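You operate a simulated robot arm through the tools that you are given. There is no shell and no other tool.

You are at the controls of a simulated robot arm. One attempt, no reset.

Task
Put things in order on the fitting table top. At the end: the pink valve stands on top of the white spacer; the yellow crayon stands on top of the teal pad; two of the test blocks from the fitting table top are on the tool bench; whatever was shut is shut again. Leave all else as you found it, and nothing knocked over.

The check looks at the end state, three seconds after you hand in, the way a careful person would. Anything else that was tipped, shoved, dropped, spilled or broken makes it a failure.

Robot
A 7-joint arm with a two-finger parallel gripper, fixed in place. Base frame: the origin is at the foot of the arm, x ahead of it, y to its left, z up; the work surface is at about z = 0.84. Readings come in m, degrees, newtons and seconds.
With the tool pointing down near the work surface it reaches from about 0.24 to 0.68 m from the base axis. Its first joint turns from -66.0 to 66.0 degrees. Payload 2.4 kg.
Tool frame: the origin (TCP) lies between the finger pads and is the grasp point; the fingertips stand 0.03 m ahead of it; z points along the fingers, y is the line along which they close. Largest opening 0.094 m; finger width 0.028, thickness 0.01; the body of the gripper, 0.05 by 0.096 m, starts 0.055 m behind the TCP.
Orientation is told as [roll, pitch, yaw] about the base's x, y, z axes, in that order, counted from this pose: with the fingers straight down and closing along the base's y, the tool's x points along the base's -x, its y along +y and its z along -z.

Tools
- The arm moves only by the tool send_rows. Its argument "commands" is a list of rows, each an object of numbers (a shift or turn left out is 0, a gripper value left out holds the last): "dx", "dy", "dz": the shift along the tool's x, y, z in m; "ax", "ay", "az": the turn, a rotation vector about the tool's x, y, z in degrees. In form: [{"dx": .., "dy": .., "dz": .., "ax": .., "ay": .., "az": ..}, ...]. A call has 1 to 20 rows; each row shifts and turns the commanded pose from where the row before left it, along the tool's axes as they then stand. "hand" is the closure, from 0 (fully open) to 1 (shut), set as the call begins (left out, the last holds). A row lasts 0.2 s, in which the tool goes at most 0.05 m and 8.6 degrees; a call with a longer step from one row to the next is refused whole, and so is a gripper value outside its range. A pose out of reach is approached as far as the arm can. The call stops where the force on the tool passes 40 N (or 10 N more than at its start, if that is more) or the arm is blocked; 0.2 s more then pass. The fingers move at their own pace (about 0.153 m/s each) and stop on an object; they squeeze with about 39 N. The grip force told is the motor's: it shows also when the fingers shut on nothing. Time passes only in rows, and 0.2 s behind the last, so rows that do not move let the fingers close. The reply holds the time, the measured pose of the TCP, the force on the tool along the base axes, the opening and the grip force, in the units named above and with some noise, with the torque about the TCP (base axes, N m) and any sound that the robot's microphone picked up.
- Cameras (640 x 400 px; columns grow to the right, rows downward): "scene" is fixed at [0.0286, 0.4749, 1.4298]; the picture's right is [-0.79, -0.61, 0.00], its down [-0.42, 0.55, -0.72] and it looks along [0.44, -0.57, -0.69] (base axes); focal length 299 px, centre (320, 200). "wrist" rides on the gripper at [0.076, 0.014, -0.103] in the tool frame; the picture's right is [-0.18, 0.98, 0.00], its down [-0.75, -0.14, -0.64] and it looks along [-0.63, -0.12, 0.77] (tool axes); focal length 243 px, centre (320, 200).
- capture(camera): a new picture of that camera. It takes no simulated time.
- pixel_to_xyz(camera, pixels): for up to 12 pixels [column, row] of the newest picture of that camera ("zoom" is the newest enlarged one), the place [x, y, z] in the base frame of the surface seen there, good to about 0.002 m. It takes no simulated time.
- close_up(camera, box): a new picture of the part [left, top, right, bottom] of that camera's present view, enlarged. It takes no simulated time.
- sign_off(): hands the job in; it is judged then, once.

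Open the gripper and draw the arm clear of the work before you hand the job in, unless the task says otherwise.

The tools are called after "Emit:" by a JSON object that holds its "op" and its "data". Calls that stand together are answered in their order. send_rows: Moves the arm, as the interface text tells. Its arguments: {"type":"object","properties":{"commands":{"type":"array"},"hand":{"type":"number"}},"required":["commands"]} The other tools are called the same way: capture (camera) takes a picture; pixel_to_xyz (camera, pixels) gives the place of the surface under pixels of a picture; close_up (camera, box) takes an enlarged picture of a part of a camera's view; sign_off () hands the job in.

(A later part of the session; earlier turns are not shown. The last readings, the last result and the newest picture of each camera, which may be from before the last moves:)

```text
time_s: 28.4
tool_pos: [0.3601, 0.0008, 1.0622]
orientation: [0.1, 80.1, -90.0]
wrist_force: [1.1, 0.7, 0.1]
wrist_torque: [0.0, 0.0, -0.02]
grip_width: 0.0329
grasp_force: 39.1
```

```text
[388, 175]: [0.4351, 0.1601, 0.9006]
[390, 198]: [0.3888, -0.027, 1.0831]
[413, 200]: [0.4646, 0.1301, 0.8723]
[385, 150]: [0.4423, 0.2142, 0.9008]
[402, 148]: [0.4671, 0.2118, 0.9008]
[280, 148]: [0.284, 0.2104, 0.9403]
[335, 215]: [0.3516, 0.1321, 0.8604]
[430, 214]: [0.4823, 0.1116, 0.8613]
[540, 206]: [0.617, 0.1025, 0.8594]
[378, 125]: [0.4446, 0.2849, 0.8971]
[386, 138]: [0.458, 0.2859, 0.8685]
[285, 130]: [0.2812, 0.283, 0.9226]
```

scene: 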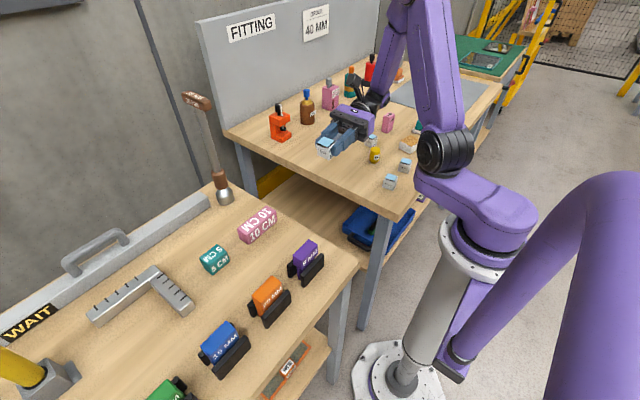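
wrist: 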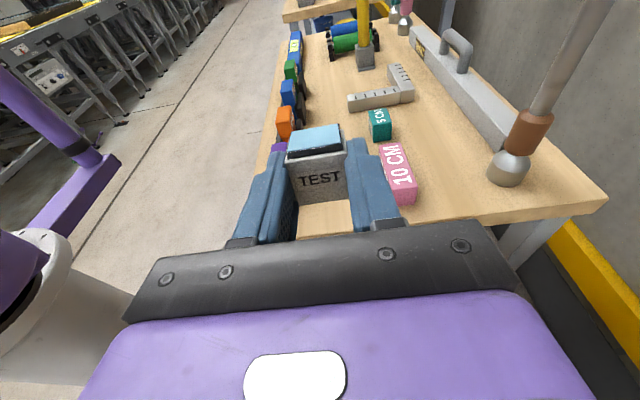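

The lane between the purple block (x≤0.31) and the pink block (x≥0.43) is free. I carry the block to y≈0.15 at height, then lower to about z=0.897.

Emit:
{"op": "send_rows", "data": {"commands": [{"dx": 0.0052, "dz": 0.02954, "dy": 0.005}, {"dx": 0.0052, "dz": 0.02954}, {"dx": 0.0052, "dz": 0.02954}, {"dx": 0.0052, "dz": 0.02954}, {"dx": 0.0052, "dz": 0.02954}, {"dx": -0.0271, "dz": 0.00477}, {"dx": -0.0271, "dz": 0.00477}, {"dx": -0.0271, "dz": 0.00477}, {"dx": -0.0271, "dz": 0.00477}, {"dx": -0.0271, "dz": 0.00477}, {"dx": -0.0271, "dz": 0.00477}, {}, {}]}}

Emit:
{"op": "capture", "data": {"camera": "scene"}}

Emit:
{"op": "close_up", "data": {"camera": "scene", "box": [240, 170, 400, 290]}}

```text
time_s: 31.2
tool_pos: [0.3629, 0.1504, 0.8978]
orientation: [0.0, 80.0, -89.9]
wrist_force: [-0.2, 0.5, 0.3]
wrist_torque: [-0.01, 0.01, 0.0]
grip_width: 0.0328
grasp_force: 39.7
```

```text
taken
```

scene: 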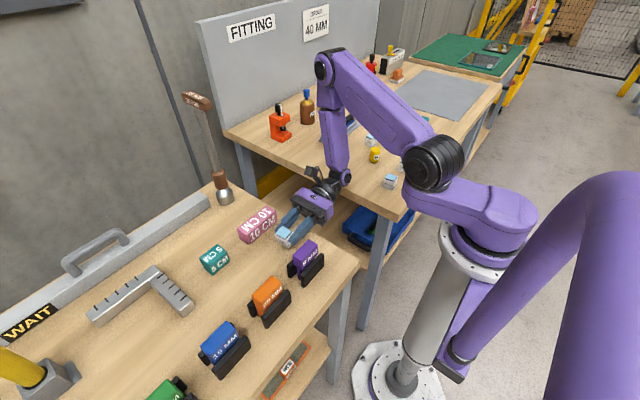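

```text
3.33 times, centred on (320, 230) of scene
```

zoom: 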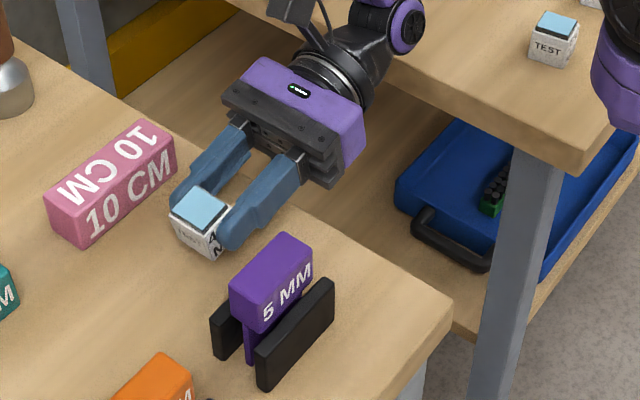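

The block hovers upright just above the bench between the pink and purple blocks. I lower in small steps, watching the vertical force.

Emit:
{"op": "send_rows", "data": {"commands": [{"dx": -0.0059, "dz": 0.001}, {"dx": -0.0059, "dz": 0.001}, {}]}}

Emit:
{"op": "close_up", "data": {"camera": "scene", "box": [265, 205, 335, 255]}}

```text
time_s: 32.0
tool_pos: [0.3643, 0.1523, 0.8848]
orientation: [0.1, 80.0, -89.9]
wrist_force: [0.2, 0.6, -0.8]
wrist_torque: [-0.05, 0.0, 0.02]
grip_width: 0.0325
grasp_force: 39.2
```

```text
8.00 times, centred on (300, 230) of scene
```

zoom: 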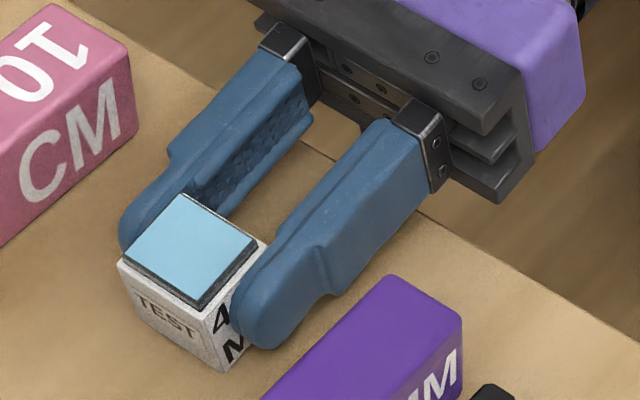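

No contact yet at z 0.8848. I lower 2 mm at a time.

Emit:
{"op": "send_rows", "data": {"commands": [{"dx": -0.002, "dz": 0.00035}, {}]}}

Emit:
{"op": "send_rows", "data": {"commands": [{"dx": -0.002, "dz": 0.00035}, {}]}}

Emit:
{"op": "close_up", "data": {"camera": "scene", "box": [265, 205, 335, 255]}}

```text
time_s: 32.6
tool_pos: [0.3646, 0.1516, 0.8843]
orientation: [0.4, 80.3, -89.7]
wrist_force: [0.3, -1.2, 19.3]
wrist_torque: [0.63, 0.02, -0.07]
grip_width: 0.0326
grasp_force: 39.2
```

```text
time_s: 33.2
tool_pos: [0.3646, 0.1525, 0.8827]
orientation: [0.2, 80.6, -89.9]
wrist_force: [-3.1, -7.4, 30.9]
wrist_torque: [0.97, 0.1, 0.14]
grip_width: 0.0331
grasp_force: 38.5
```

```text
8.00 times, centred on (300, 230) of scene
```

zoom: 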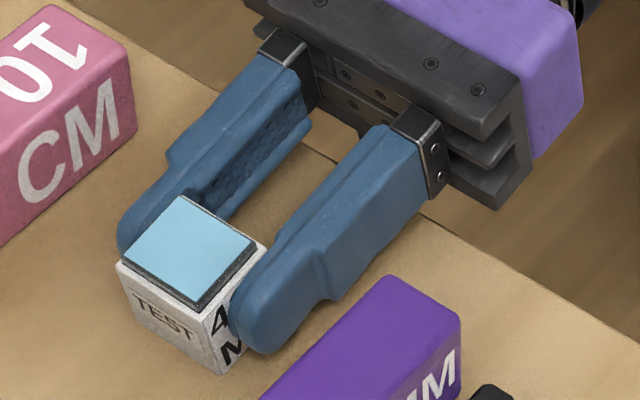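

Contact is reached (31 N). I back off ~3 mm to relieve the force before releasing.

Emit:
{"op": "send_rows", "data": {"commands": [{"dx": 0.0015, "dz": -0.0003}, {"dx": 0.001, "dz": -0.0002}, {}]}}

```text
time_s: 34.0
tool_pos: [0.3651, 0.1507, 0.8839]
orientation: [0.0, 80.1, -89.9]
wrist_force: [0.4, 5.7, 14.3]
wrist_torque: [0.66, -0.02, -0.02]
grip_width: 0.0325
grasp_force: 39.1
```

Emit:
{"op": "send_rows", "data": {"commands": [{"dx": 0.0012, "dz": -0.0002}, {}]}}

```text
time_s: 34.6
tool_pos: [0.3647, 0.1511, 0.8834]
orientation: [0.0, 79.8, -90.1]
wrist_force: [-0.9, -0.1, -0.7]
wrist_torque: [0.0, 0.0, -0.01]
grip_width: 0.0326
grasp_force: 39.6
```

The force is back to zero with the block just touching the bench. I open the fingers partly (to about 0.056 m) and let it settle.

Emit:
{"op": "send_rows", "data": {"commands": [{}, {}, {}], "hand": 0.4}}

Emit:
{"op": "close_up", "data": {"camera": "scene", "box": [265, 205, 335, 255]}}

Emit:
{"op": "capture", "data": {"camera": "wrist"}}

```text
time_s: 35.4
tool_pos: [0.3658, 0.1505, 0.8837]
orientation: [0.0, 80.0, -90.0]
wrist_force: [-0.1, -0.2, 0.4]
wrist_torque: [-0.01, -0.03, 0.0]
grip_width: 0.0564
grasp_force: 0.0
```

```text
8.00 times, centred on (300, 230) of scene
```

zoom: 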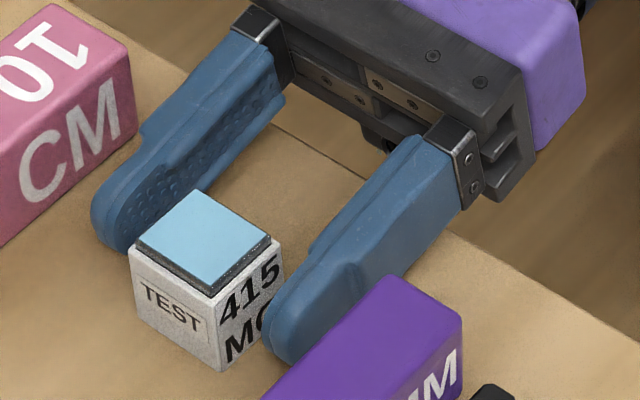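

```text
taken
```

wrist: 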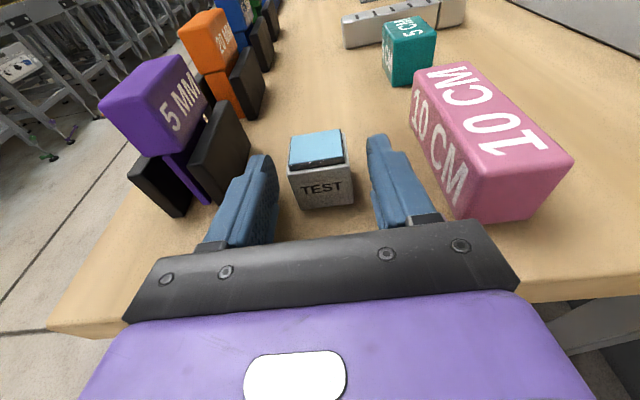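

The 415 block stands upright on the bench at about (0.365,0.175), clear of its neighbours. I raise straight up off it, then tilt the tool back to vertical over the gap.

Emit:
{"op": "send_rows", "data": {"commands": [{"dx": 0.0246, "dz": -0.0043}, {"dx": 0.0369, "dz": -0.0065}, {"dx": 0.0369, "dz": -0.0065}, {"dx": 0.0369, "dz": -0.0065}, {"dx": 0.0369, "dz": -0.0065}, {"dx": -0.006, "dz": -0.034}, {"dx": -0.006, "dz": -0.034}, {"dx": -0.006, "dz": -0.034}, {}, {}]}}

Emit:
{"op": "capture", "data": {"camera": "scene"}}

```text
time_s: 37.6
tool_pos: [0.3673, 0.0499, 1.0592]
orientation: [0.1, 79.9, -90.0]
wrist_force: [0.7, 0.1, -0.3]
wrist_torque: [-0.02, 0.02, 0.0]
grip_width: 0.0566
grasp_force: 0.0
```

```text
taken
```

scene: 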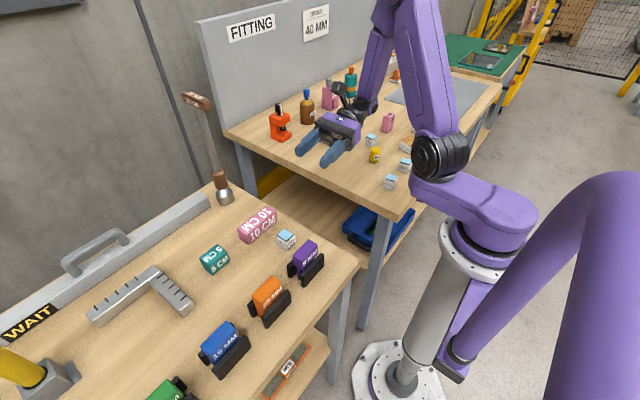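

The 415 block stays upright at scene (286,240). Now I tilt back to vertical and move above the second block near (0.277,-0.181).

Emit:
{"op": "send_rows", "data": {"commands": [{"ay": -8}, {"ay": -8}, {"ay": -8}, {"ay": -8}, {"ay": -8}, {"ay": -8}, {"ay": -8}, {"ay": -8}, {"ay": -8}, {"ay": -8}, {"dx": -0.046, "dy": -0.018}, {"dx": -0.046, "dy": -0.018}, {"dx": -0.046, "dy": -0.018}, {"dx": -0.046, "dy": -0.018}, {"dx": -0.046, "dy": -0.018}, {}, {}], "hand": 0}}

Emit:
{"op": "capture", "data": {"camera": "wrist"}}

Emit:
{"op": "capture", "data": {"camera": "scene"}}

```text
time_s: 41.2
tool_pos: [0.2735, -0.1827, 1.0575]
orientation: [0.0, 0.0, -90.1]
wrist_force: [-0.6, -0.9, -0.3]
wrist_torque: [-0.01, 0.0, -0.01]
grip_width: 0.0942
grasp_force: 0.1
```

```text
taken
```

wrist: 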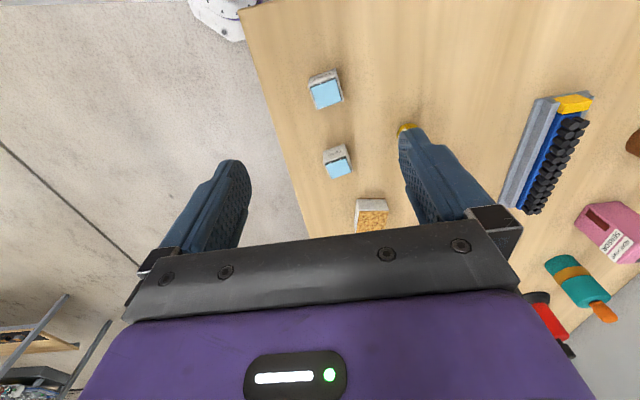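

```text
taken
```

scene: 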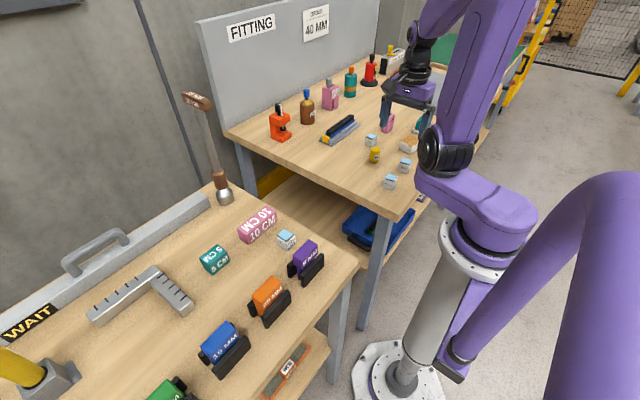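

Block 2 shows at wrist (326,92), nearly under the TCP axis. I lower to about z=0.975 and measure its edges.

Emit:
{"op": "send_rows", "data": {"commands": [{"dz": 0.04}, {"dz": 0.04}, {}, {}]}}

Emit:
{"op": "close_up", "data": {"camera": "wrist", "box": [270, 60, 390, 160]}}

```text
time_s: 42.2
tool_pos: [0.2757, -0.1827, 0.9772]
orientation: [0.1, 0.0, -90.0]
wrist_force: [-0.7, 0.1, -0.5]
wrist_torque: [-0.01, 0.03, -0.03]
grip_width: 0.094
grasp_force: 0.0
```

```text
4.00 times, centred on (330, 110) of wrist
```

zoom: 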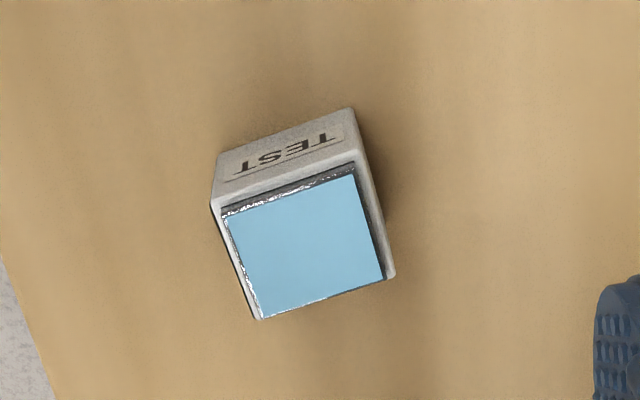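

The blue top spans about (225–385, 175–318) in the zoom. I measure its corners to get centre and angle.

Emit:
{"op": "pixel_to_xyz", "data": {"camera": "zoom", "pixels": [[230, 217], [352, 178], [380, 277], [264, 313], [307, 247], [215, 200], [355, 168], [392, 274], [258, 316], [222, 158], [350, 112]]}}

```text
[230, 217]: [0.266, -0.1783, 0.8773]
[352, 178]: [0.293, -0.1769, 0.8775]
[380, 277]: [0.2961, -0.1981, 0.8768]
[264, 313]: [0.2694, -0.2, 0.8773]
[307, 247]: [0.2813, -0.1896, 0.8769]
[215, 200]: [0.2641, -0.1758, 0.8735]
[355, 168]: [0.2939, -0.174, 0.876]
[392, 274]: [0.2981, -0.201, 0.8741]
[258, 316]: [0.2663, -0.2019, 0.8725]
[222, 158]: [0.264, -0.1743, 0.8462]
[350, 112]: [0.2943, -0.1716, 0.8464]
```

Block 2 centre is (0.281,-0.188), turned about +5.5°, top 0.877. I align, descend to about z=0.872, then pre-close.

Emit:
{"op": "send_rows", "data": {"commands": [{"dx": -0.0056, "dy": 0.0054}, {"az": -5.5}, {"dz": 0.035}, {"dz": 0.035}, {"dz": 0.02}, {"dz": 0.01}, {"dz": 0.005}, {}, {}]}}

Emit:
{"op": "capture", "data": {"camera": "wrist"}}

```text
time_s: 44.2
tool_pos: [0.2784, -0.1873, 0.8743]
orientation: [0.0, 0.0, -84.6]
wrist_force: [0.8, -0.1, 0.0]
wrist_torque: [-0.03, -0.03, -0.02]
grip_width: 0.094
grasp_force: 0.0
```

```text
taken
```

wrist: 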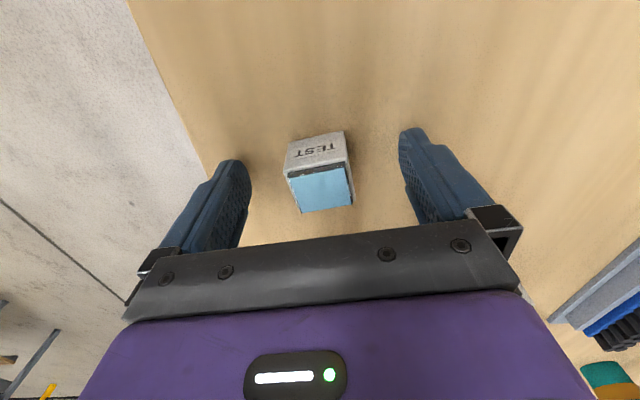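

The chalk top is centred at (321,190), right on the TCP. I pre-close to about 0.042 m, then close on the block.

Emit:
{"op": "send_rows", "data": {"commands": [{}, {}], "hand": 0.55}}

Emit:
{"op": "send_rows", "data": {"commands": [{}, {}, {}], "hand": 1}}

Emit:
{"op": "close_up", "data": {"camera": "wrist", "box": [240, 100, 400, 240]}}

Emit:
{"op": "close_up", "data": {"camera": "scene", "box": [350, 140, 430, 200]}}

```text
time_s: 44.8
tool_pos: [0.2785, -0.1892, 0.874]
orientation: [0.0, 0.0, -84.5]
wrist_force: [-0.1, 0.5, 0.0]
wrist_torque: [-0.02, 0.01, 0.03]
grip_width: 0.0422
grasp_force: 0.1
```

```text
time_s: 45.6
tool_pos: [0.2804, -0.1892, 0.8745]
orientation: [-0.1, -0.1, -84.5]
wrist_force: [1.0, 0.6, 0.9]
wrist_torque: [0.04, -0.04, -0.05]
grip_width: 0.037
grasp_force: 39.5
```

```text
2.86 times, centred on (320, 170) of wrist
```

zoom: 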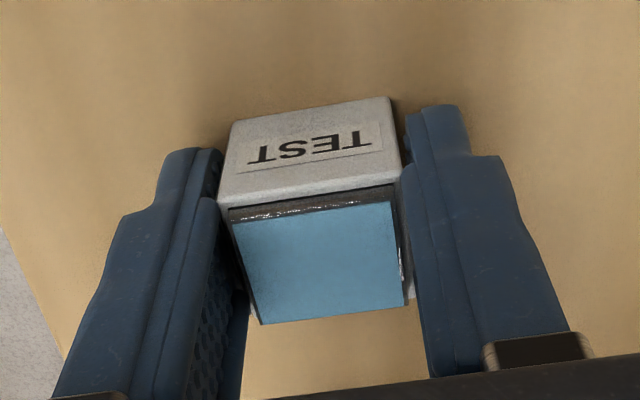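

```text
6.67 times, centred on (390, 170) of scene
```

zoom: 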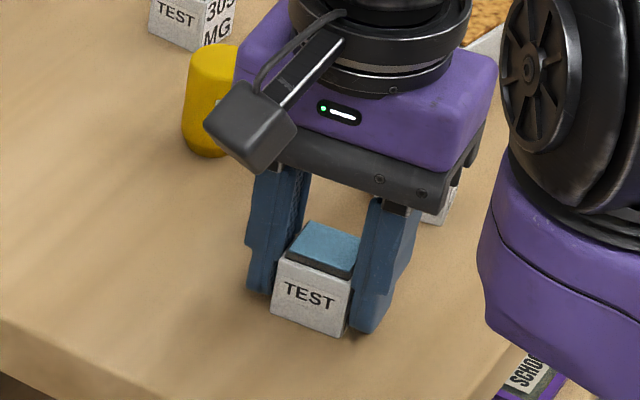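

The grip closed at 0.037 m, wider than the ~0.031 m body, so the block may be sitting skewed. I look closer before lifting.

Emit:
{"op": "close_up", "data": {"camera": "scene", "box": [374, 160, 410, 194]}}

Emit:
{"op": "close_up", "data": {"camera": "wrist", "box": [280, 125, 360, 195]}}

```text
11.76 times, centred on (392, 177) of scene
```

zoom: 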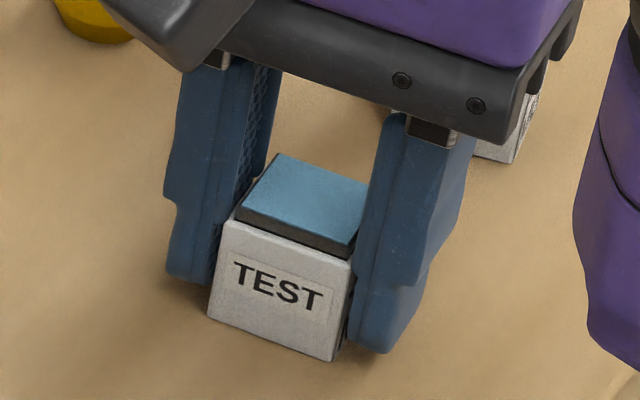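

```text
5.71 times, centred on (320, 160) of wrist
```

zoom: 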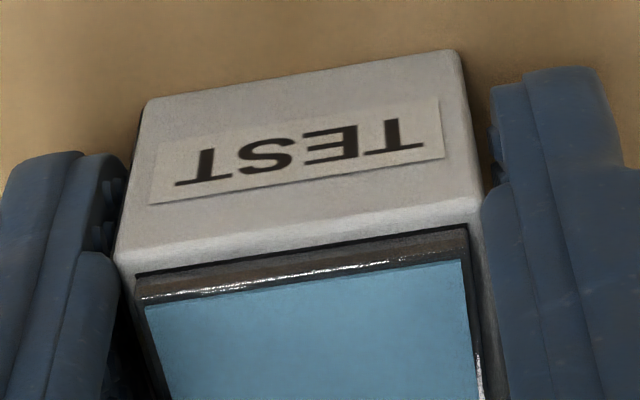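

Both pads seem to touch the block near its front. I test with a slow 4 mm lift only, which is harmless if it slips.

Emit:
{"op": "send_rows", "data": {"commands": [{"dz": -0.001}, {"dz": -0.001}, {"dz": -0.001}, {"dz": -0.001}, {}]}}

Emit:
{"op": "close_up", "data": {"camera": "scene", "box": [374, 160, 410, 194]}}

Emit:
{"op": "close_up", "data": {"camera": "wrist", "box": [280, 125, 360, 195]}}

```text
time_s: 46.8
tool_pos: [0.2805, -0.1881, 0.8775]
orientation: [0.0, 0.0, -84.5]
wrist_force: [0.1, -0.6, -0.1]
wrist_torque: [-0.02, 0.0, -0.02]
grip_width: 0.0369
grasp_force: 38.8
```

```text
11.76 times, centred on (392, 177) of scene
```

zoom: 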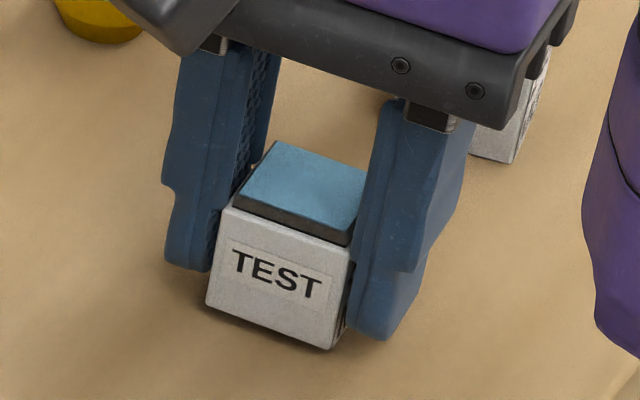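

```text
5.71 times, centred on (320, 160) of wrist
```

zoom: 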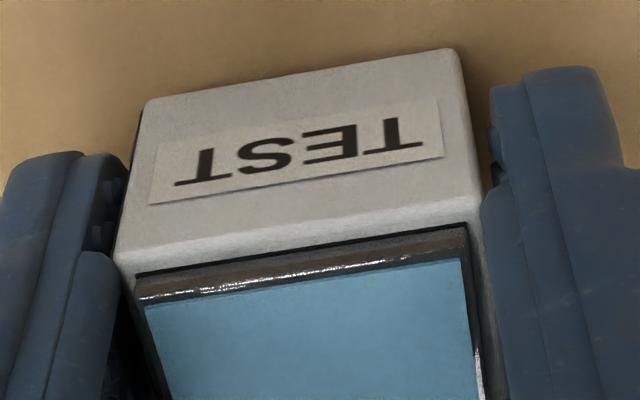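

It holds: the block rose with the fingers, unchanged in hand. I continue lifting gently with small ramped steps.

Emit:
{"op": "send_rows", "data": {"commands": [{"dz": -0.003}, {"dz": -0.005}, {"dz": -0.006}, {"dz": -0.006}, {"dz": -0.005}, {"dz": -0.003}, {}]}}

Emit:
{"op": "close_up", "data": {"camera": "wrist", "box": [280, 125, 360, 195]}}

Emit:
{"op": "close_up", "data": {"camera": "scene", "box": [368, 150, 416, 195]}}

```text
time_s: 48.4
tool_pos: [0.2809, -0.1888, 0.9066]
orientation: [0.0, 0.0, -84.5]
wrist_force: [-0.2, 0.1, 0.4]
wrist_torque: [0.02, 0.0, 0.0]
grip_width: 0.0369
grasp_force: 38.7
```

```text
5.71 times, centred on (320, 160) of wrist
```

zoom: 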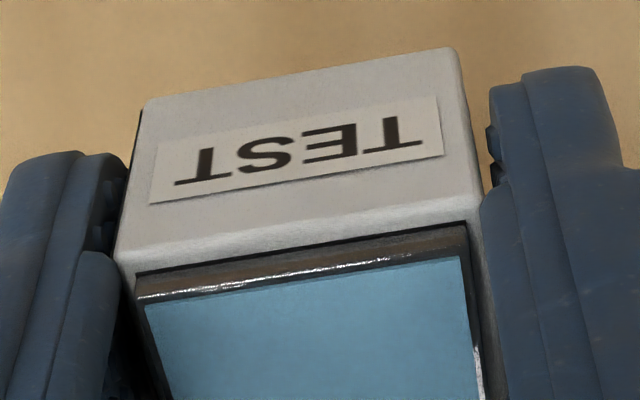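

```text
8.89 times, centred on (392, 172) of scene
```

zoom: 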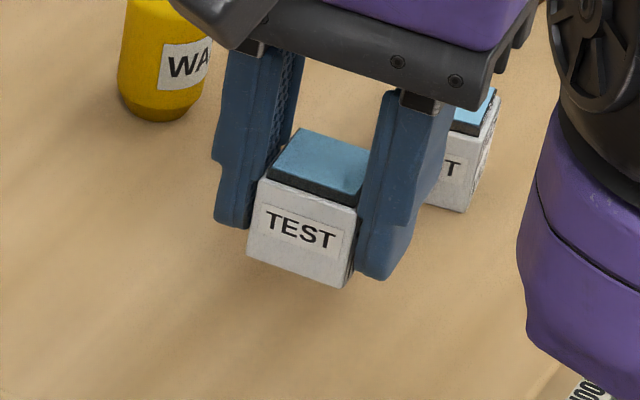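

Grip stable at z 0.907. I raise to about 1.02, then rotate the tool back toward yaw 0 while well above everything.

Emit:
{"op": "send_rows", "data": {"commands": [{"dz": -0.01}, {"dz": -0.018}, {"dz": -0.025}, {"dz": -0.025}, {"dz": -0.02}, {"dz": -0.012}, {"az": -5}, {"az": -7}, {"az": -8}, {"az": -8}, {"az": -8}, {"az": -8}, {"az": -8}, {"az": -8}, {"az": -8}, {"az": -8}, {"az": -5.5}, {"az": -3}, {}]}}

Emit:
{"op": "capture", "data": {"camera": "wrist"}}

```text
time_s: 52.4
tool_pos: [0.2808, -0.1876, 1.0172]
orientation: [0.0, 0.0, 0.1]
wrist_force: [-0.3, 0.0, 0.6]
wrist_torque: [0.05, 0.0, -0.02]
grip_width: 0.0328
grasp_force: 39.1
```

```text
taken
```

wrist: 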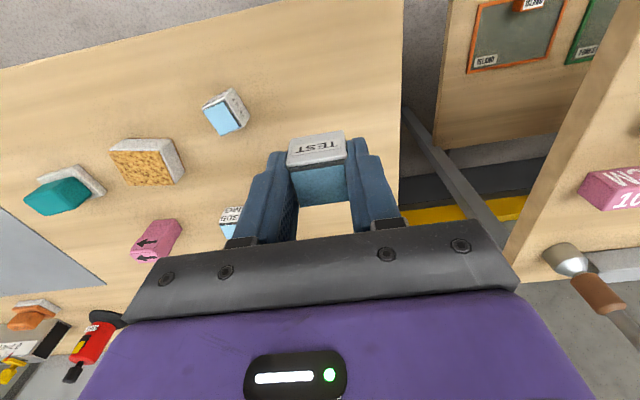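

The width settled to 0.0328, so the block aligned itself in the fingers during the turn. I check how it sits before carrying it on.

Emit:
{"op": "close_up", "data": {"camera": "wrist", "box": [260, 110, 380, 215]}}

Emit:
{"op": "close_up", "data": {"camera": "scene", "box": [340, 90, 440, 180]}}

```text
3.81 times, centred on (320, 162) of wrist
```

zoom: 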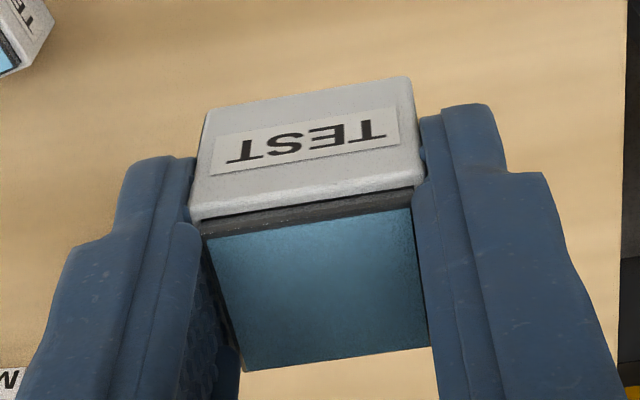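

```text
4.44 times, centred on (390, 135) of scene
```

zoom: 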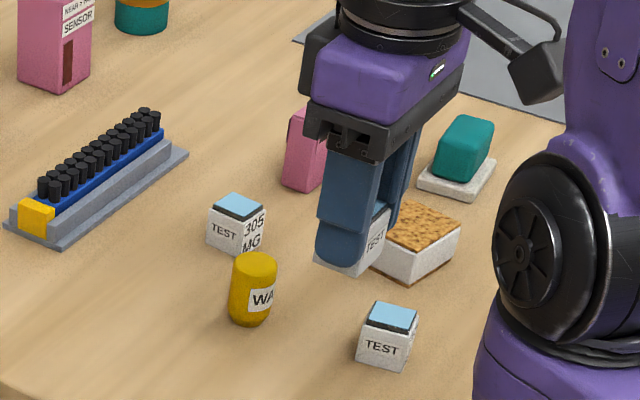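

I measure the chalk face corners in hand to see whether the block has tilted.

Emit:
{"op": "close_up", "data": {"camera": "wrist", "box": [260, 110, 380, 215]}}

Emit:
{"op": "pixel_to_xyz", "data": {"camera": "zoom", "pixels": [[215, 245], [405, 215], [425, 342], [250, 365], [320, 285], [210, 118], [405, 85], [195, 205], [412, 172], [300, 350], [310, 235]]}}

```text
3.81 times, centred on (320, 162) of wrist
```

zoom: 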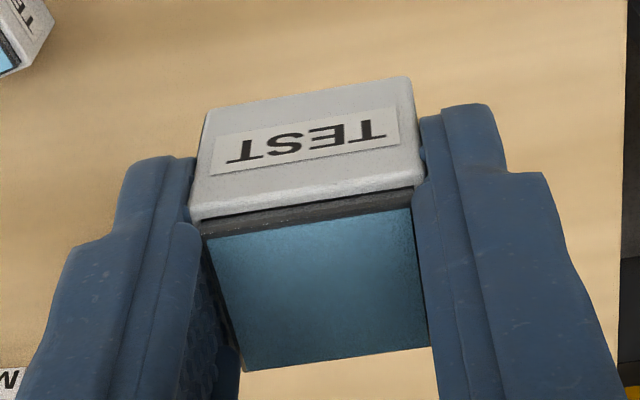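

```text
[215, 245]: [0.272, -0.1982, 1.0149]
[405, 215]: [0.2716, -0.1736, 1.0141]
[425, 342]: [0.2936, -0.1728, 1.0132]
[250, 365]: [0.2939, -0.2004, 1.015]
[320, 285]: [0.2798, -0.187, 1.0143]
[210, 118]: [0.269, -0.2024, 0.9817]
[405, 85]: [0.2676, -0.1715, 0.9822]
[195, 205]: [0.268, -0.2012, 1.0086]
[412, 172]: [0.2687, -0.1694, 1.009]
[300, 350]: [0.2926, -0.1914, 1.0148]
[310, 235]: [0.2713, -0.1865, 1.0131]
```

The top is level but sits 3 mm below the TCP, so the block slid ~5 mm down in the fingers. I wait briefly and re-measure to see if it is still creeping.

Emit:
{"op": "send_rows", "data": {"commands": [{}, {}, {}]}}

Emit:
{"op": "close_up", "data": {"camera": "wrist", "box": [260, 110, 380, 215]}}

Emit:
{"op": "pixel_to_xyz", "data": {"camera": "zoom", "pixels": [[250, 260], [400, 235], [415, 335], [260, 355], [320, 285], [210, 118], [405, 85]]}}

```text
time_s: 53.2
tool_pos: [0.2797, -0.1878, 1.0165]
orientation: [0.0, 0.0, 0.1]
wrist_force: [0.6, 0.5, -0.5]
wrist_torque: [0.0, 0.01, 0.0]
grip_width: 0.0329
grasp_force: 39.3
```

```text
3.81 times, centred on (320, 162) of wrist
```

zoom: 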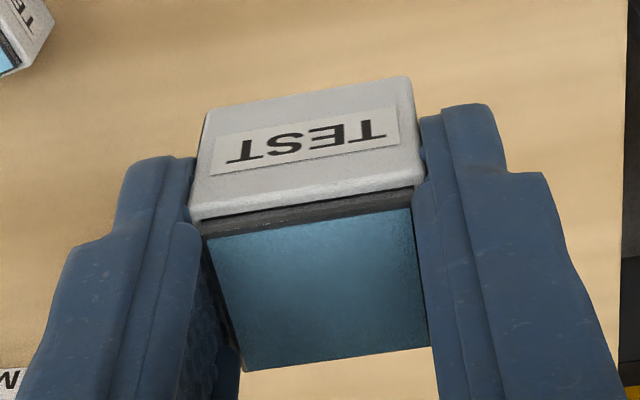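

```text
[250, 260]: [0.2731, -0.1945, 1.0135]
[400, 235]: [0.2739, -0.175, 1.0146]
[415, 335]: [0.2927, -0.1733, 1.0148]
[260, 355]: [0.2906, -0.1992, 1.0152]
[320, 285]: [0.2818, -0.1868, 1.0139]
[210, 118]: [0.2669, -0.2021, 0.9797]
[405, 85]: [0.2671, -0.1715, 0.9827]
```

It is stable now. I carry it with gentle ramped steps to above (0.365, 0.25) on the bench.

Emit:
{"op": "send_rows", "data": {"commands": [{"dx": -0.0019, "dy": 0.01}, {"dx": -0.0035, "dy": 0.018}, {"dx": -0.0049, "dy": 0.0255}, {"dx": -0.0049, "dy": 0.0255}, {"dx": -0.0049, "dy": 0.0255}, {"dx": -0.0049, "dy": 0.0255}, {"dx": -0.0049, "dy": 0.0255}, {"dx": -0.0049, "dy": 0.0255}, {"dx": -0.0049, "dy": 0.0255}, {"dx": -0.0049, "dy": 0.0255}, {"dx": -0.0049, "dy": 0.0255}, {"dx": -0.0049, "dy": 0.0255}, {"dx": -0.0049, "dy": 0.0255}, {"dx": -0.0049, "dy": 0.0255}, {"dx": -0.0049, "dy": 0.0255}, {"dx": -0.0049, "dy": 0.0255}, {"dx": -0.0049, "dy": 0.0255}, {"dx": -0.0035, "dy": 0.018}, {"dx": -0.0018, "dy": 0.0095}, {}]}}

Emit:
{"op": "capture", "data": {"camera": "wrist"}}

Emit:
{"op": "capture", "data": {"camera": "scene"}}

```text
time_s: 57.4
tool_pos: [0.364, 0.2509, 1.0163]
orientation: [0.0, -0.1, 0.2]
wrist_force: [0.7, -0.2, 0.1]
wrist_torque: [0.04, 0.01, -0.01]
grip_width: 0.0328
grasp_force: 39.2
```

```text
taken
```

wrist: 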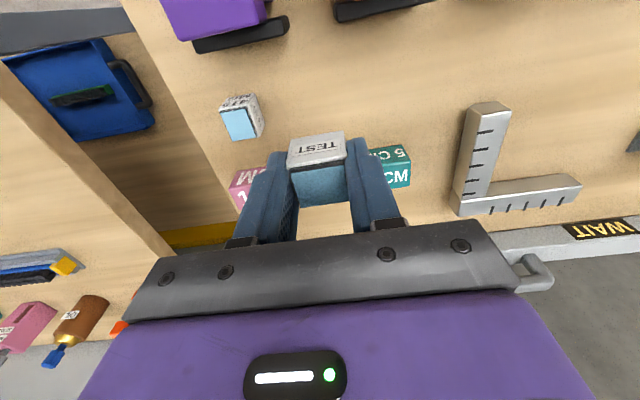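

```text
taken
```

scene: 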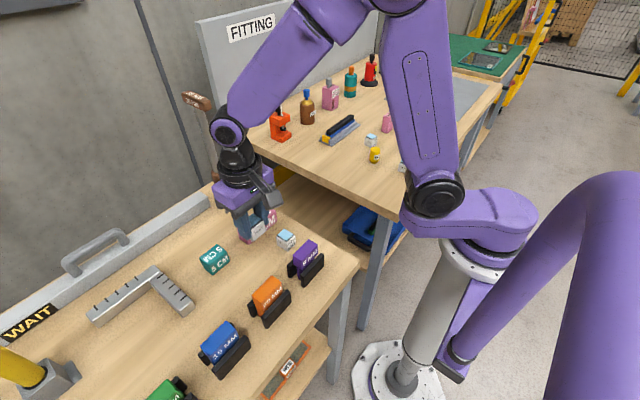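

Now above (0.364,0.251). I descend in moderate steps to about z=0.905, block bottom then ~7 mm above the bench.

Emit:
{"op": "send_rows", "data": {"commands": [{"dz": 0.01}, {"dz": 0.02}, {"dz": 0.02}, {"dz": 0.02}, {"dz": 0.02}, {"dz": 0.014}, {"dz": 0.007}, {}, {}]}}

Emit:
{"op": "close_up", "data": {"camera": "scene", "box": [210, 190, 330, 300]}}

Emit:
{"op": "capture", "data": {"camera": "wrist"}}

```text
time_s: 59.4
tool_pos: [0.3648, 0.2494, 0.9042]
orientation: [0.0, 0.1, 0.0]
wrist_force: [-0.3, -0.1, -0.6]
wrist_torque: [0.01, -0.04, -0.01]
grip_width: 0.0327
grasp_force: 38.9
```

```text
3.64 times, centred on (270, 245) of scene
```

zoom: 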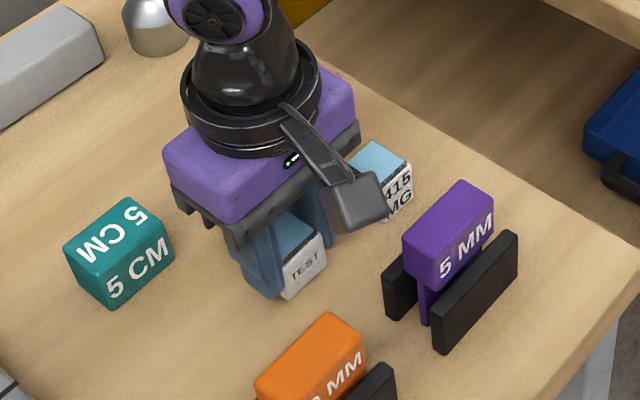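

```text
taken
```

wrist: 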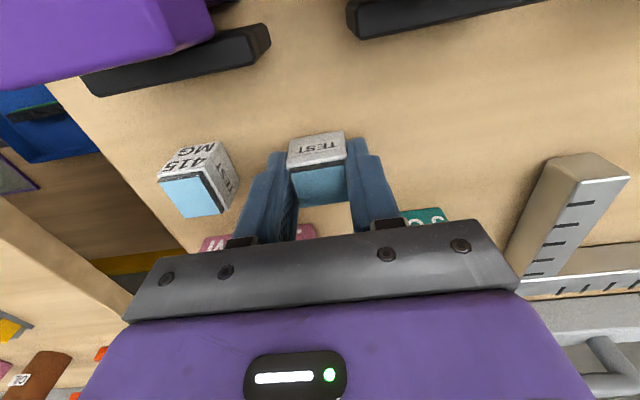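

Good clearance to the 415 block and others. I lower in 2 mm steps until contact.

Emit:
{"op": "send_rows", "data": {"commands": [{"dz": 0.002}, {"dz": 0.002}, {}]}}

Emit:
{"op": "send_rows", "data": {"commands": [{"dz": 0.0015}, {}]}}

```text
time_s: 60.2
tool_pos: [0.3652, 0.2491, 0.9014]
orientation: [0.1, 0.0, -0.1]
wrist_force: [-0.9, -0.3, -1.8]
wrist_torque: [-0.01, 0.0, 0.0]
grip_width: 0.0328
grasp_force: 39.0
```

```text
time_s: 60.8
tool_pos: [0.3639, 0.2486, 0.8998]
orientation: [0.0, 0.0, 0.1]
wrist_force: [-1.0, -0.6, 3.0]
wrist_torque: [-0.01, 0.04, -0.01]
grip_width: 0.0328
grasp_force: 39.0
```

Light contact (3 N) at z 0.900. I open partly to about 0.056 m to release.

Emit:
{"op": "send_rows", "data": {"commands": [{}, {}, {}], "hand": 0.4}}

Emit:
{"op": "capture", "data": {"camera": "wrist"}}

Emit:
{"op": "close_up", "data": {"camera": "scene", "box": [210, 190, 330, 300]}}

```text
time_s: 61.6
tool_pos: [0.3636, 0.2495, 0.8989]
orientation: [0.1, 0.0, 0.0]
wrist_force: [-0.3, 0.4, -0.2]
wrist_torque: [0.02, -0.02, 0.02]
grip_width: 0.0564
grasp_force: 0.1
```

```text
taken
```

wrist: 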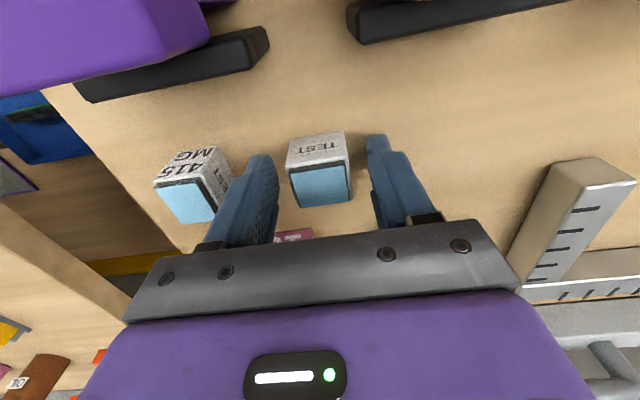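

```text
3.64 times, centred on (270, 245) of scene
```

zoom: 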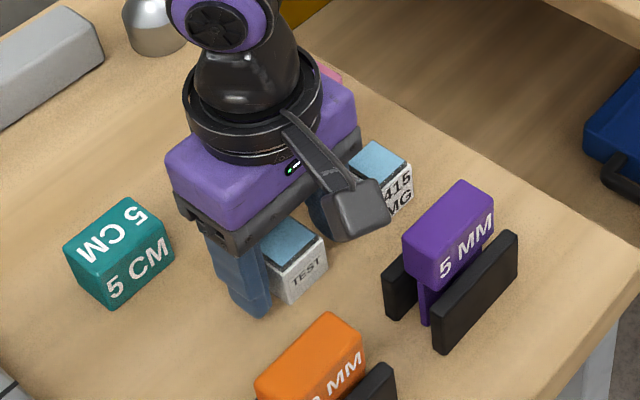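

Block 2 stands upright on the bench. I raise straight up and travel back toward the crayon at height.

Emit:
{"op": "send_rows", "data": {"commands": [{"dz": -0.01}, {"dz": -0.02}, {"dz": -0.04}, {"dz": -0.04}, {"dz": -0.04}, {"dy": -0.04}, {"dy": -0.048, "dx": -0.001}, {"dy": -0.048, "dx": -0.002}, {"dy": -0.048, "dx": -0.002}, {"dy": -0.048, "dx": -0.002}, {"dy": -0.048, "dx": -0.002}, {"dy": -0.048, "dx": -0.002}, {"dy": -0.048, "dx": -0.002}, {"dy": -0.048, "dx": -0.002}, {"dy": -0.048, "dx": -0.001}, {"dy": -0.045}, {}], "hand": 0.4}}

Emit:
{"op": "capture", "data": {"camera": "scene"}}

Emit:
{"op": "close_up", "data": {"camera": "scene", "box": [210, 190, 330, 300]}}

```text
time_s: 65.2
tool_pos: [0.3828, -0.2668, 1.0495]
orientation: [-0.1, 0.0, 0.1]
wrist_force: [-0.3, -0.3, 1.0]
wrist_torque: [-0.01, 0.0, 0.02]
grip_width: 0.0563
grasp_force: 0.1
```

```text
taken
```

scene: 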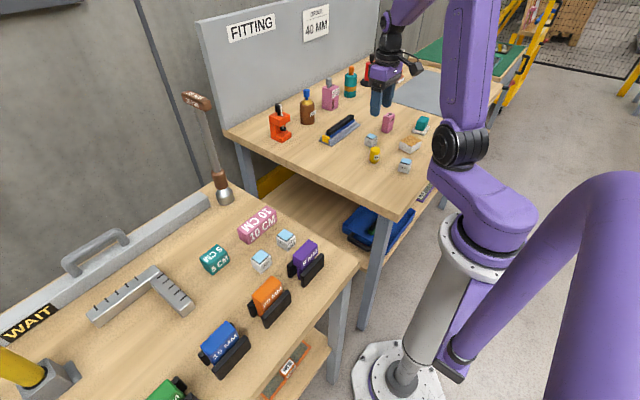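

```text
3.64 times, centred on (270, 245) of scene
```

zoom: 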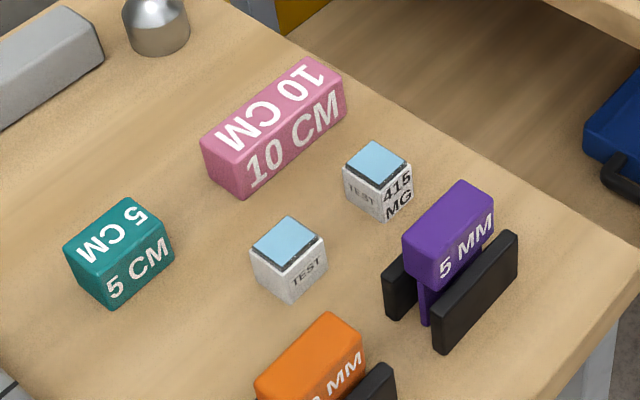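

Both test blocks stand upright on the tool bench. Now I turn the tool to -81° over the crayon, open fully, and lower to measure it.

Emit:
{"op": "send_rows", "data": {"commands": [{"az": 8.1}, {"az": 8.1}, {"az": 8.1}, {"az": 8.1}, {"az": 8.1}, {"az": 8.1}, {"az": 8.1}, {"az": 8.1}, {"az": 8.1}, {"az": 8.1}, {"dz": 0.035}, {"dz": 0.035}, {}, {}], "hand": 0}}

Emit:
{"op": "capture", "data": {"camera": "wrist"}}

Emit:
{"op": "close_up", "data": {"camera": "wrist", "box": [260, 60, 380, 160]}}

```text
time_s: 68.2
tool_pos: [0.3809, -0.2684, 0.9796]
orientation: [0.0, 0.0, -80.9]
wrist_force: [0.5, 0.5, 0.0]
wrist_torque: [0.02, -0.01, -0.02]
grip_width: 0.094
grasp_force: 0.1
```

```text
taken
```

wrist: 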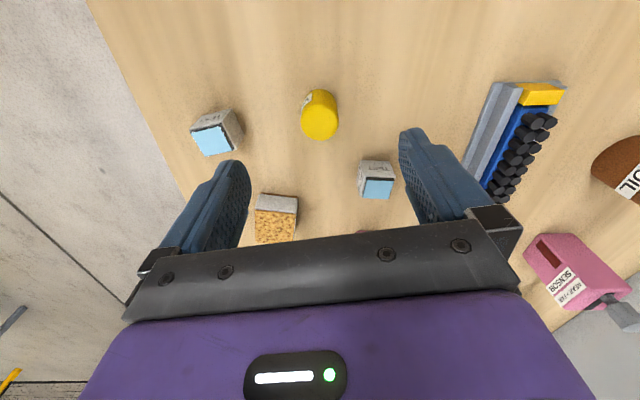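

```text
4.00 times, centred on (320, 110) of wrist
```

zoom: 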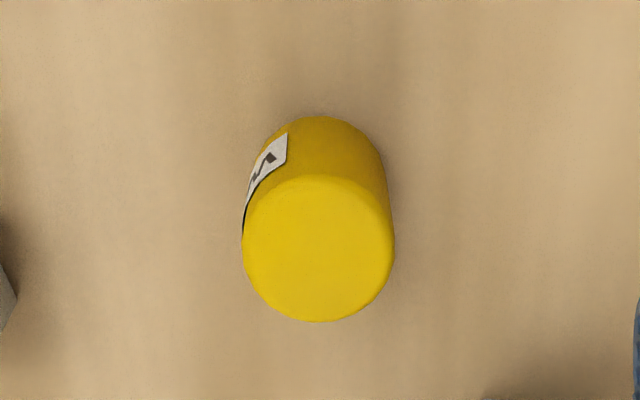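

The crayon top is the bright disc centred near zoom (318,250). I measure its edges.

Emit:
{"op": "pixel_to_xyz", "data": {"camera": "zoom", "pixels": [[318, 250], [248, 250], [389, 250], [318, 184], [318, 316], [318, 120], [383, 165]]}}

```text
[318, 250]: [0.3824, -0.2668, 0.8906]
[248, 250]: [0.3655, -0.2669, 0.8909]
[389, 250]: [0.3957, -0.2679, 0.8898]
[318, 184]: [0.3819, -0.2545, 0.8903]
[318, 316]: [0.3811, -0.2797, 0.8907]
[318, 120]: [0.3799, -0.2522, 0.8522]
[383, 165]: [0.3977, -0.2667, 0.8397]
```

Crayon centre (0.381,-0.267), top 0.890; the tool is within ~1 mm. I descend to about 0.876 and pre-close.

Emit:
{"op": "send_rows", "data": {"commands": [{"dx": 0.001, "dz": 0.035}, {"dz": 0.035}, {"dz": 0.02}, {"dz": 0.01}, {"dz": 0.0035}, {}, {}]}}

Emit:
{"op": "send_rows", "data": {"commands": [{}, {}], "hand": 0.55}}

Emit:
{"op": "send_rows", "data": {"commands": [{}, {}, {}], "hand": 1}}

Emit:
{"op": "close_up", "data": {"camera": "wrist", "box": [240, 100, 400, 240]}}

Emit:
{"op": "close_up", "data": {"camera": "scene", "box": [345, 110, 415, 180]}}

```text
time_s: 69.8
tool_pos: [0.3799, -0.266, 0.877]
orientation: [-0.1, 0.1, -80.9]
wrist_force: [0.0, 0.3, -0.3]
wrist_torque: [-0.01, 0.03, 0.03]
grip_width: 0.0941
grasp_force: 0.1
```

```text
time_s: 70.4
tool_pos: [0.3806, -0.2665, 0.8753]
orientation: [0.1, 0.0, -81.0]
wrist_force: [0.6, -0.3, 0.2]
wrist_torque: [0.0, -0.02, 0.03]
grip_width: 0.0423
grasp_force: 0.0
```

```text
time_s: 71.2
tool_pos: [0.3798, -0.2667, 0.875]
orientation: [0.0, 0.0, -80.9]
wrist_force: [1.3, -0.4, -0.2]
wrist_torque: [0.0, -0.02, -0.02]
grip_width: 0.0309
grasp_force: 38.9
```

```text
2.86 times, centred on (320, 170) of wrist
```

zoom: 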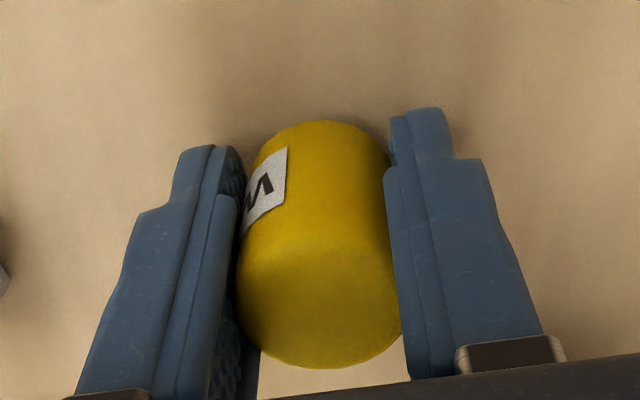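

```text
5.71 times, centred on (380, 145) of scene
```

zoom: 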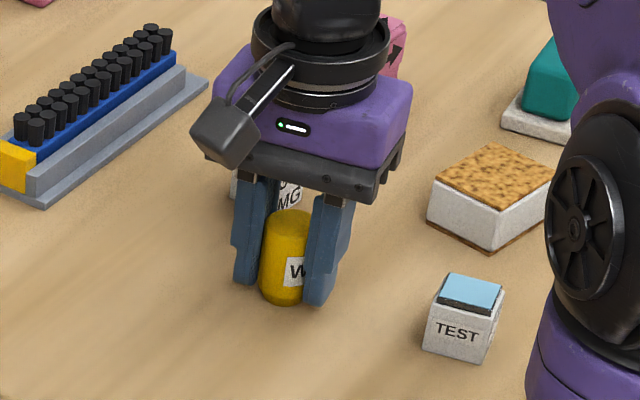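

The crayon is gripped at 0.0309 m. I test-lift slowly by 5 mm and check that it follows.

Emit:
{"op": "send_rows", "data": {"commands": [{"dz": -0.0015}, {"dz": -0.0015}, {"dz": -0.002}, {}]}}

Emit:
{"op": "close_up", "data": {"camera": "wrist", "box": [240, 100, 400, 240]}}

Emit:
{"op": "close_up", "data": {"camera": "scene", "box": [345, 110, 415, 180]}}

```text
time_s: 72.2
tool_pos: [0.3799, -0.2672, 0.881]
orientation: [0.0, 0.0, -80.9]
wrist_force: [0.6, -0.3, -0.6]
wrist_torque: [-0.04, -0.03, 0.05]
grip_width: 0.0308
grasp_force: 38.8
```

```text
2.86 times, centred on (320, 170) of wrist
```

zoom: 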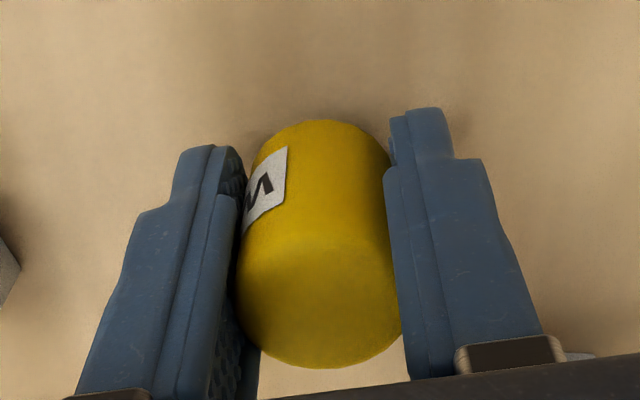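

```text
5.71 times, centred on (380, 145) of scene
```

zoom: 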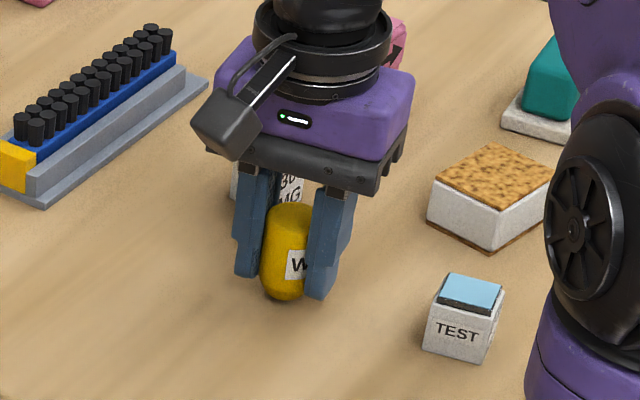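

The crayon rises with the fingers. I lift to about 1.05 and move toward the teal pad at height so I can measure the pad's top next to the held crayon.

Emit:
{"op": "send_rows", "data": {"commands": [{"dz": -0.006}, {"dz": -0.015}, {"dz": -0.025}, {"dz": -0.03}, {"dz": -0.03}, {"dz": -0.03}, {"dz": -0.02}, {"dz": -0.013}, {"dx": -0.015, "dy": -0.0006}, {"dx": -0.025, "dy": -0.001}, {"dx": -0.03, "dy": -0.0013}, {"dx": -0.03, "dy": -0.0013}, {"dx": -0.03, "dy": -0.0013}, {"dx": -0.025, "dy": -0.001}, {"dx": -0.019, "dy": -0.0007}, {"az": -6}, {"az": -6}, {}]}}

Emit:
{"op": "capture", "data": {"camera": "wrist"}}

```text
time_s: 76.0
tool_pos: [0.4009, -0.4385, 1.0507]
orientation: [0.0, 0.0, -68.9]
wrist_force: [-0.1, 0.3, -0.2]
wrist_torque: [0.03, 0.01, 0.0]
grip_width: 0.0304
grasp_force: 39.0
```

```text
taken
```

wrist: 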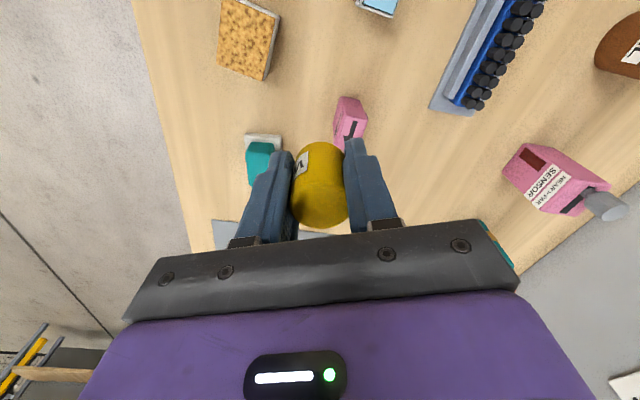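

The teal pad is partly behind the left finger at (262,155). I shift outward and sideways to bring it into clear view.

Emit:
{"op": "send_rows", "data": {"commands": [{"dx": -0.02, "dy": 0.012}, {"dx": -0.02, "dy": 0.012}, {"dx": -0.008, "dy": 0.006}, {}, {}]}}

Emit:
{"op": "close_up", "data": {"camera": "wrist", "box": [180, 70, 300, 170]}}

```text
time_s: 77.2
tool_pos: [0.446, -0.4719, 1.0503]
orientation: [0.0, 0.0, -69.0]
wrist_force: [-0.2, -0.5, -1.0]
wrist_torque: [0.01, -0.03, -0.01]
grip_width: 0.0307
grasp_force: 38.8
```

```text
4.00 times, centred on (240, 120) of wrist
```

zoom: 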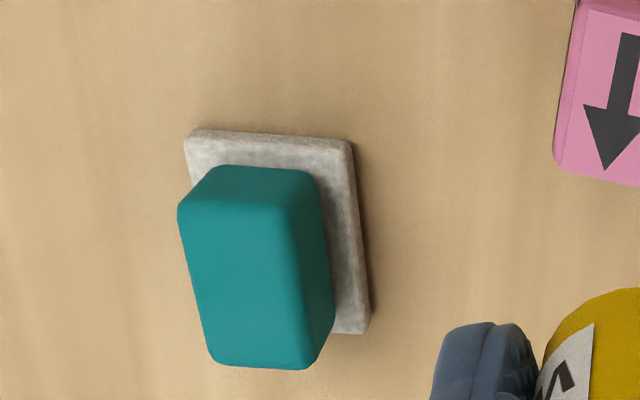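

The teal pad is in full view; its top face spans roughly (182,208), (287,212), (308,362), (214,358) in the zoom. I measure it.

Emit:
{"op": "pixel_to_xyz", "data": {"camera": "zoom", "pixels": [[190, 215], [280, 218], [300, 355], [220, 352], [245, 285], [186, 285], [205, 285], [290, 285], [310, 285], [240, 205], [260, 362], [240, 215]]}}

Emit:
{"op": "pixel_to_xyz", "data": {"camera": "zoom", "pixels": [[190, 137], [345, 146], [365, 328], [198, 290], [297, 285], [255, 355], [235, 225], [210, 300], [280, 280]]}}

```text
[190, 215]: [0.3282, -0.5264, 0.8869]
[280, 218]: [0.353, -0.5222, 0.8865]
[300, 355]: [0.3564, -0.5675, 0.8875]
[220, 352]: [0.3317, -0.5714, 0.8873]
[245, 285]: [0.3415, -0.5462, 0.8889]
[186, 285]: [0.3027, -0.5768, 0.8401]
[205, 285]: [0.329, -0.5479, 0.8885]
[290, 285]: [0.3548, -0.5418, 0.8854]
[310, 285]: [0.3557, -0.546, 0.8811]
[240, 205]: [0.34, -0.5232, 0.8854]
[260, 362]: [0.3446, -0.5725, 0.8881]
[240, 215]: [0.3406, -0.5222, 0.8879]
```

```text
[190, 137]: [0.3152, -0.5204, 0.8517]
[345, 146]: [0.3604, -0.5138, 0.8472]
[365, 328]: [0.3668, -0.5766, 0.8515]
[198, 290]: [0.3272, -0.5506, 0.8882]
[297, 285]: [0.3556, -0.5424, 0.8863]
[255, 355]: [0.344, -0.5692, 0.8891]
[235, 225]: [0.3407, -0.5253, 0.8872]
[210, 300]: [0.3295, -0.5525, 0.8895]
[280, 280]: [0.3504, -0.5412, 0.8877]
```

The pad's top is centred at (0.342,-0.5465), z≈0.8885, turned ~+4.4°. I turn to -85.6° and move above it at height.

Emit:
{"op": "send_rows", "data": {"commands": [{"az": 8.3}, {"az": 8.3}, {"dx": -0.007, "dy": -0.011}, {"dx": -0.0135, "dy": -0.022}, {"dx": -0.0135, "dy": -0.022}, {"dx": -0.0135, "dy": -0.022}, {"dx": -0.0118, "dy": -0.0204}, {"dx": -0.007, "dy": -0.012}, {}, {}]}}

Emit:
{"op": "capture", "data": {"camera": "wrist"}}

Emit:
{"op": "capture", "data": {"camera": "scene"}}

```text
time_s: 79.4
tool_pos: [0.3414, -0.5499, 1.0509]
orientation: [0.0, 0.0, -85.6]
wrist_force: [0.5, -0.8, -0.2]
wrist_torque: [-0.02, 0.03, 0.03]
grip_width: 0.0308
grasp_force: 39.0
```

```text
taken
```

wrist: 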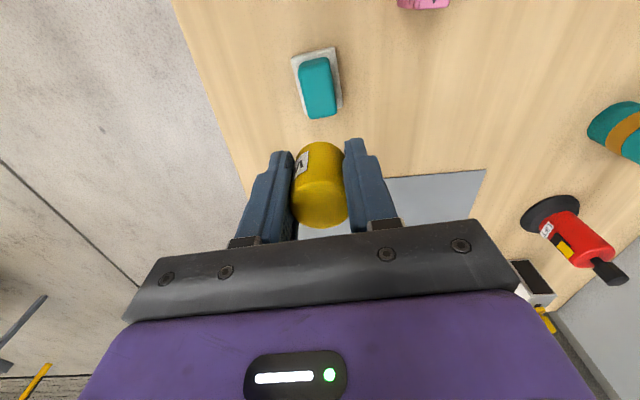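

```text
taken
```

scene: 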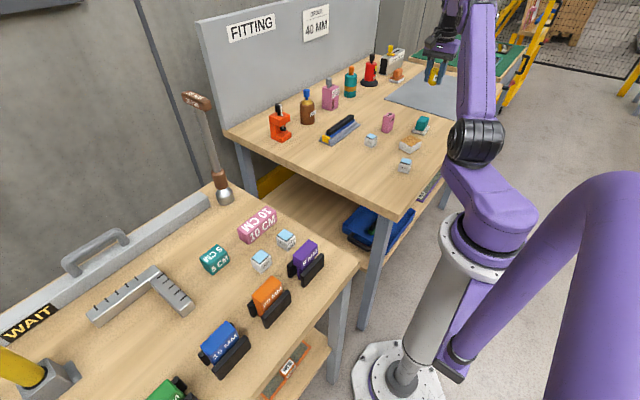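

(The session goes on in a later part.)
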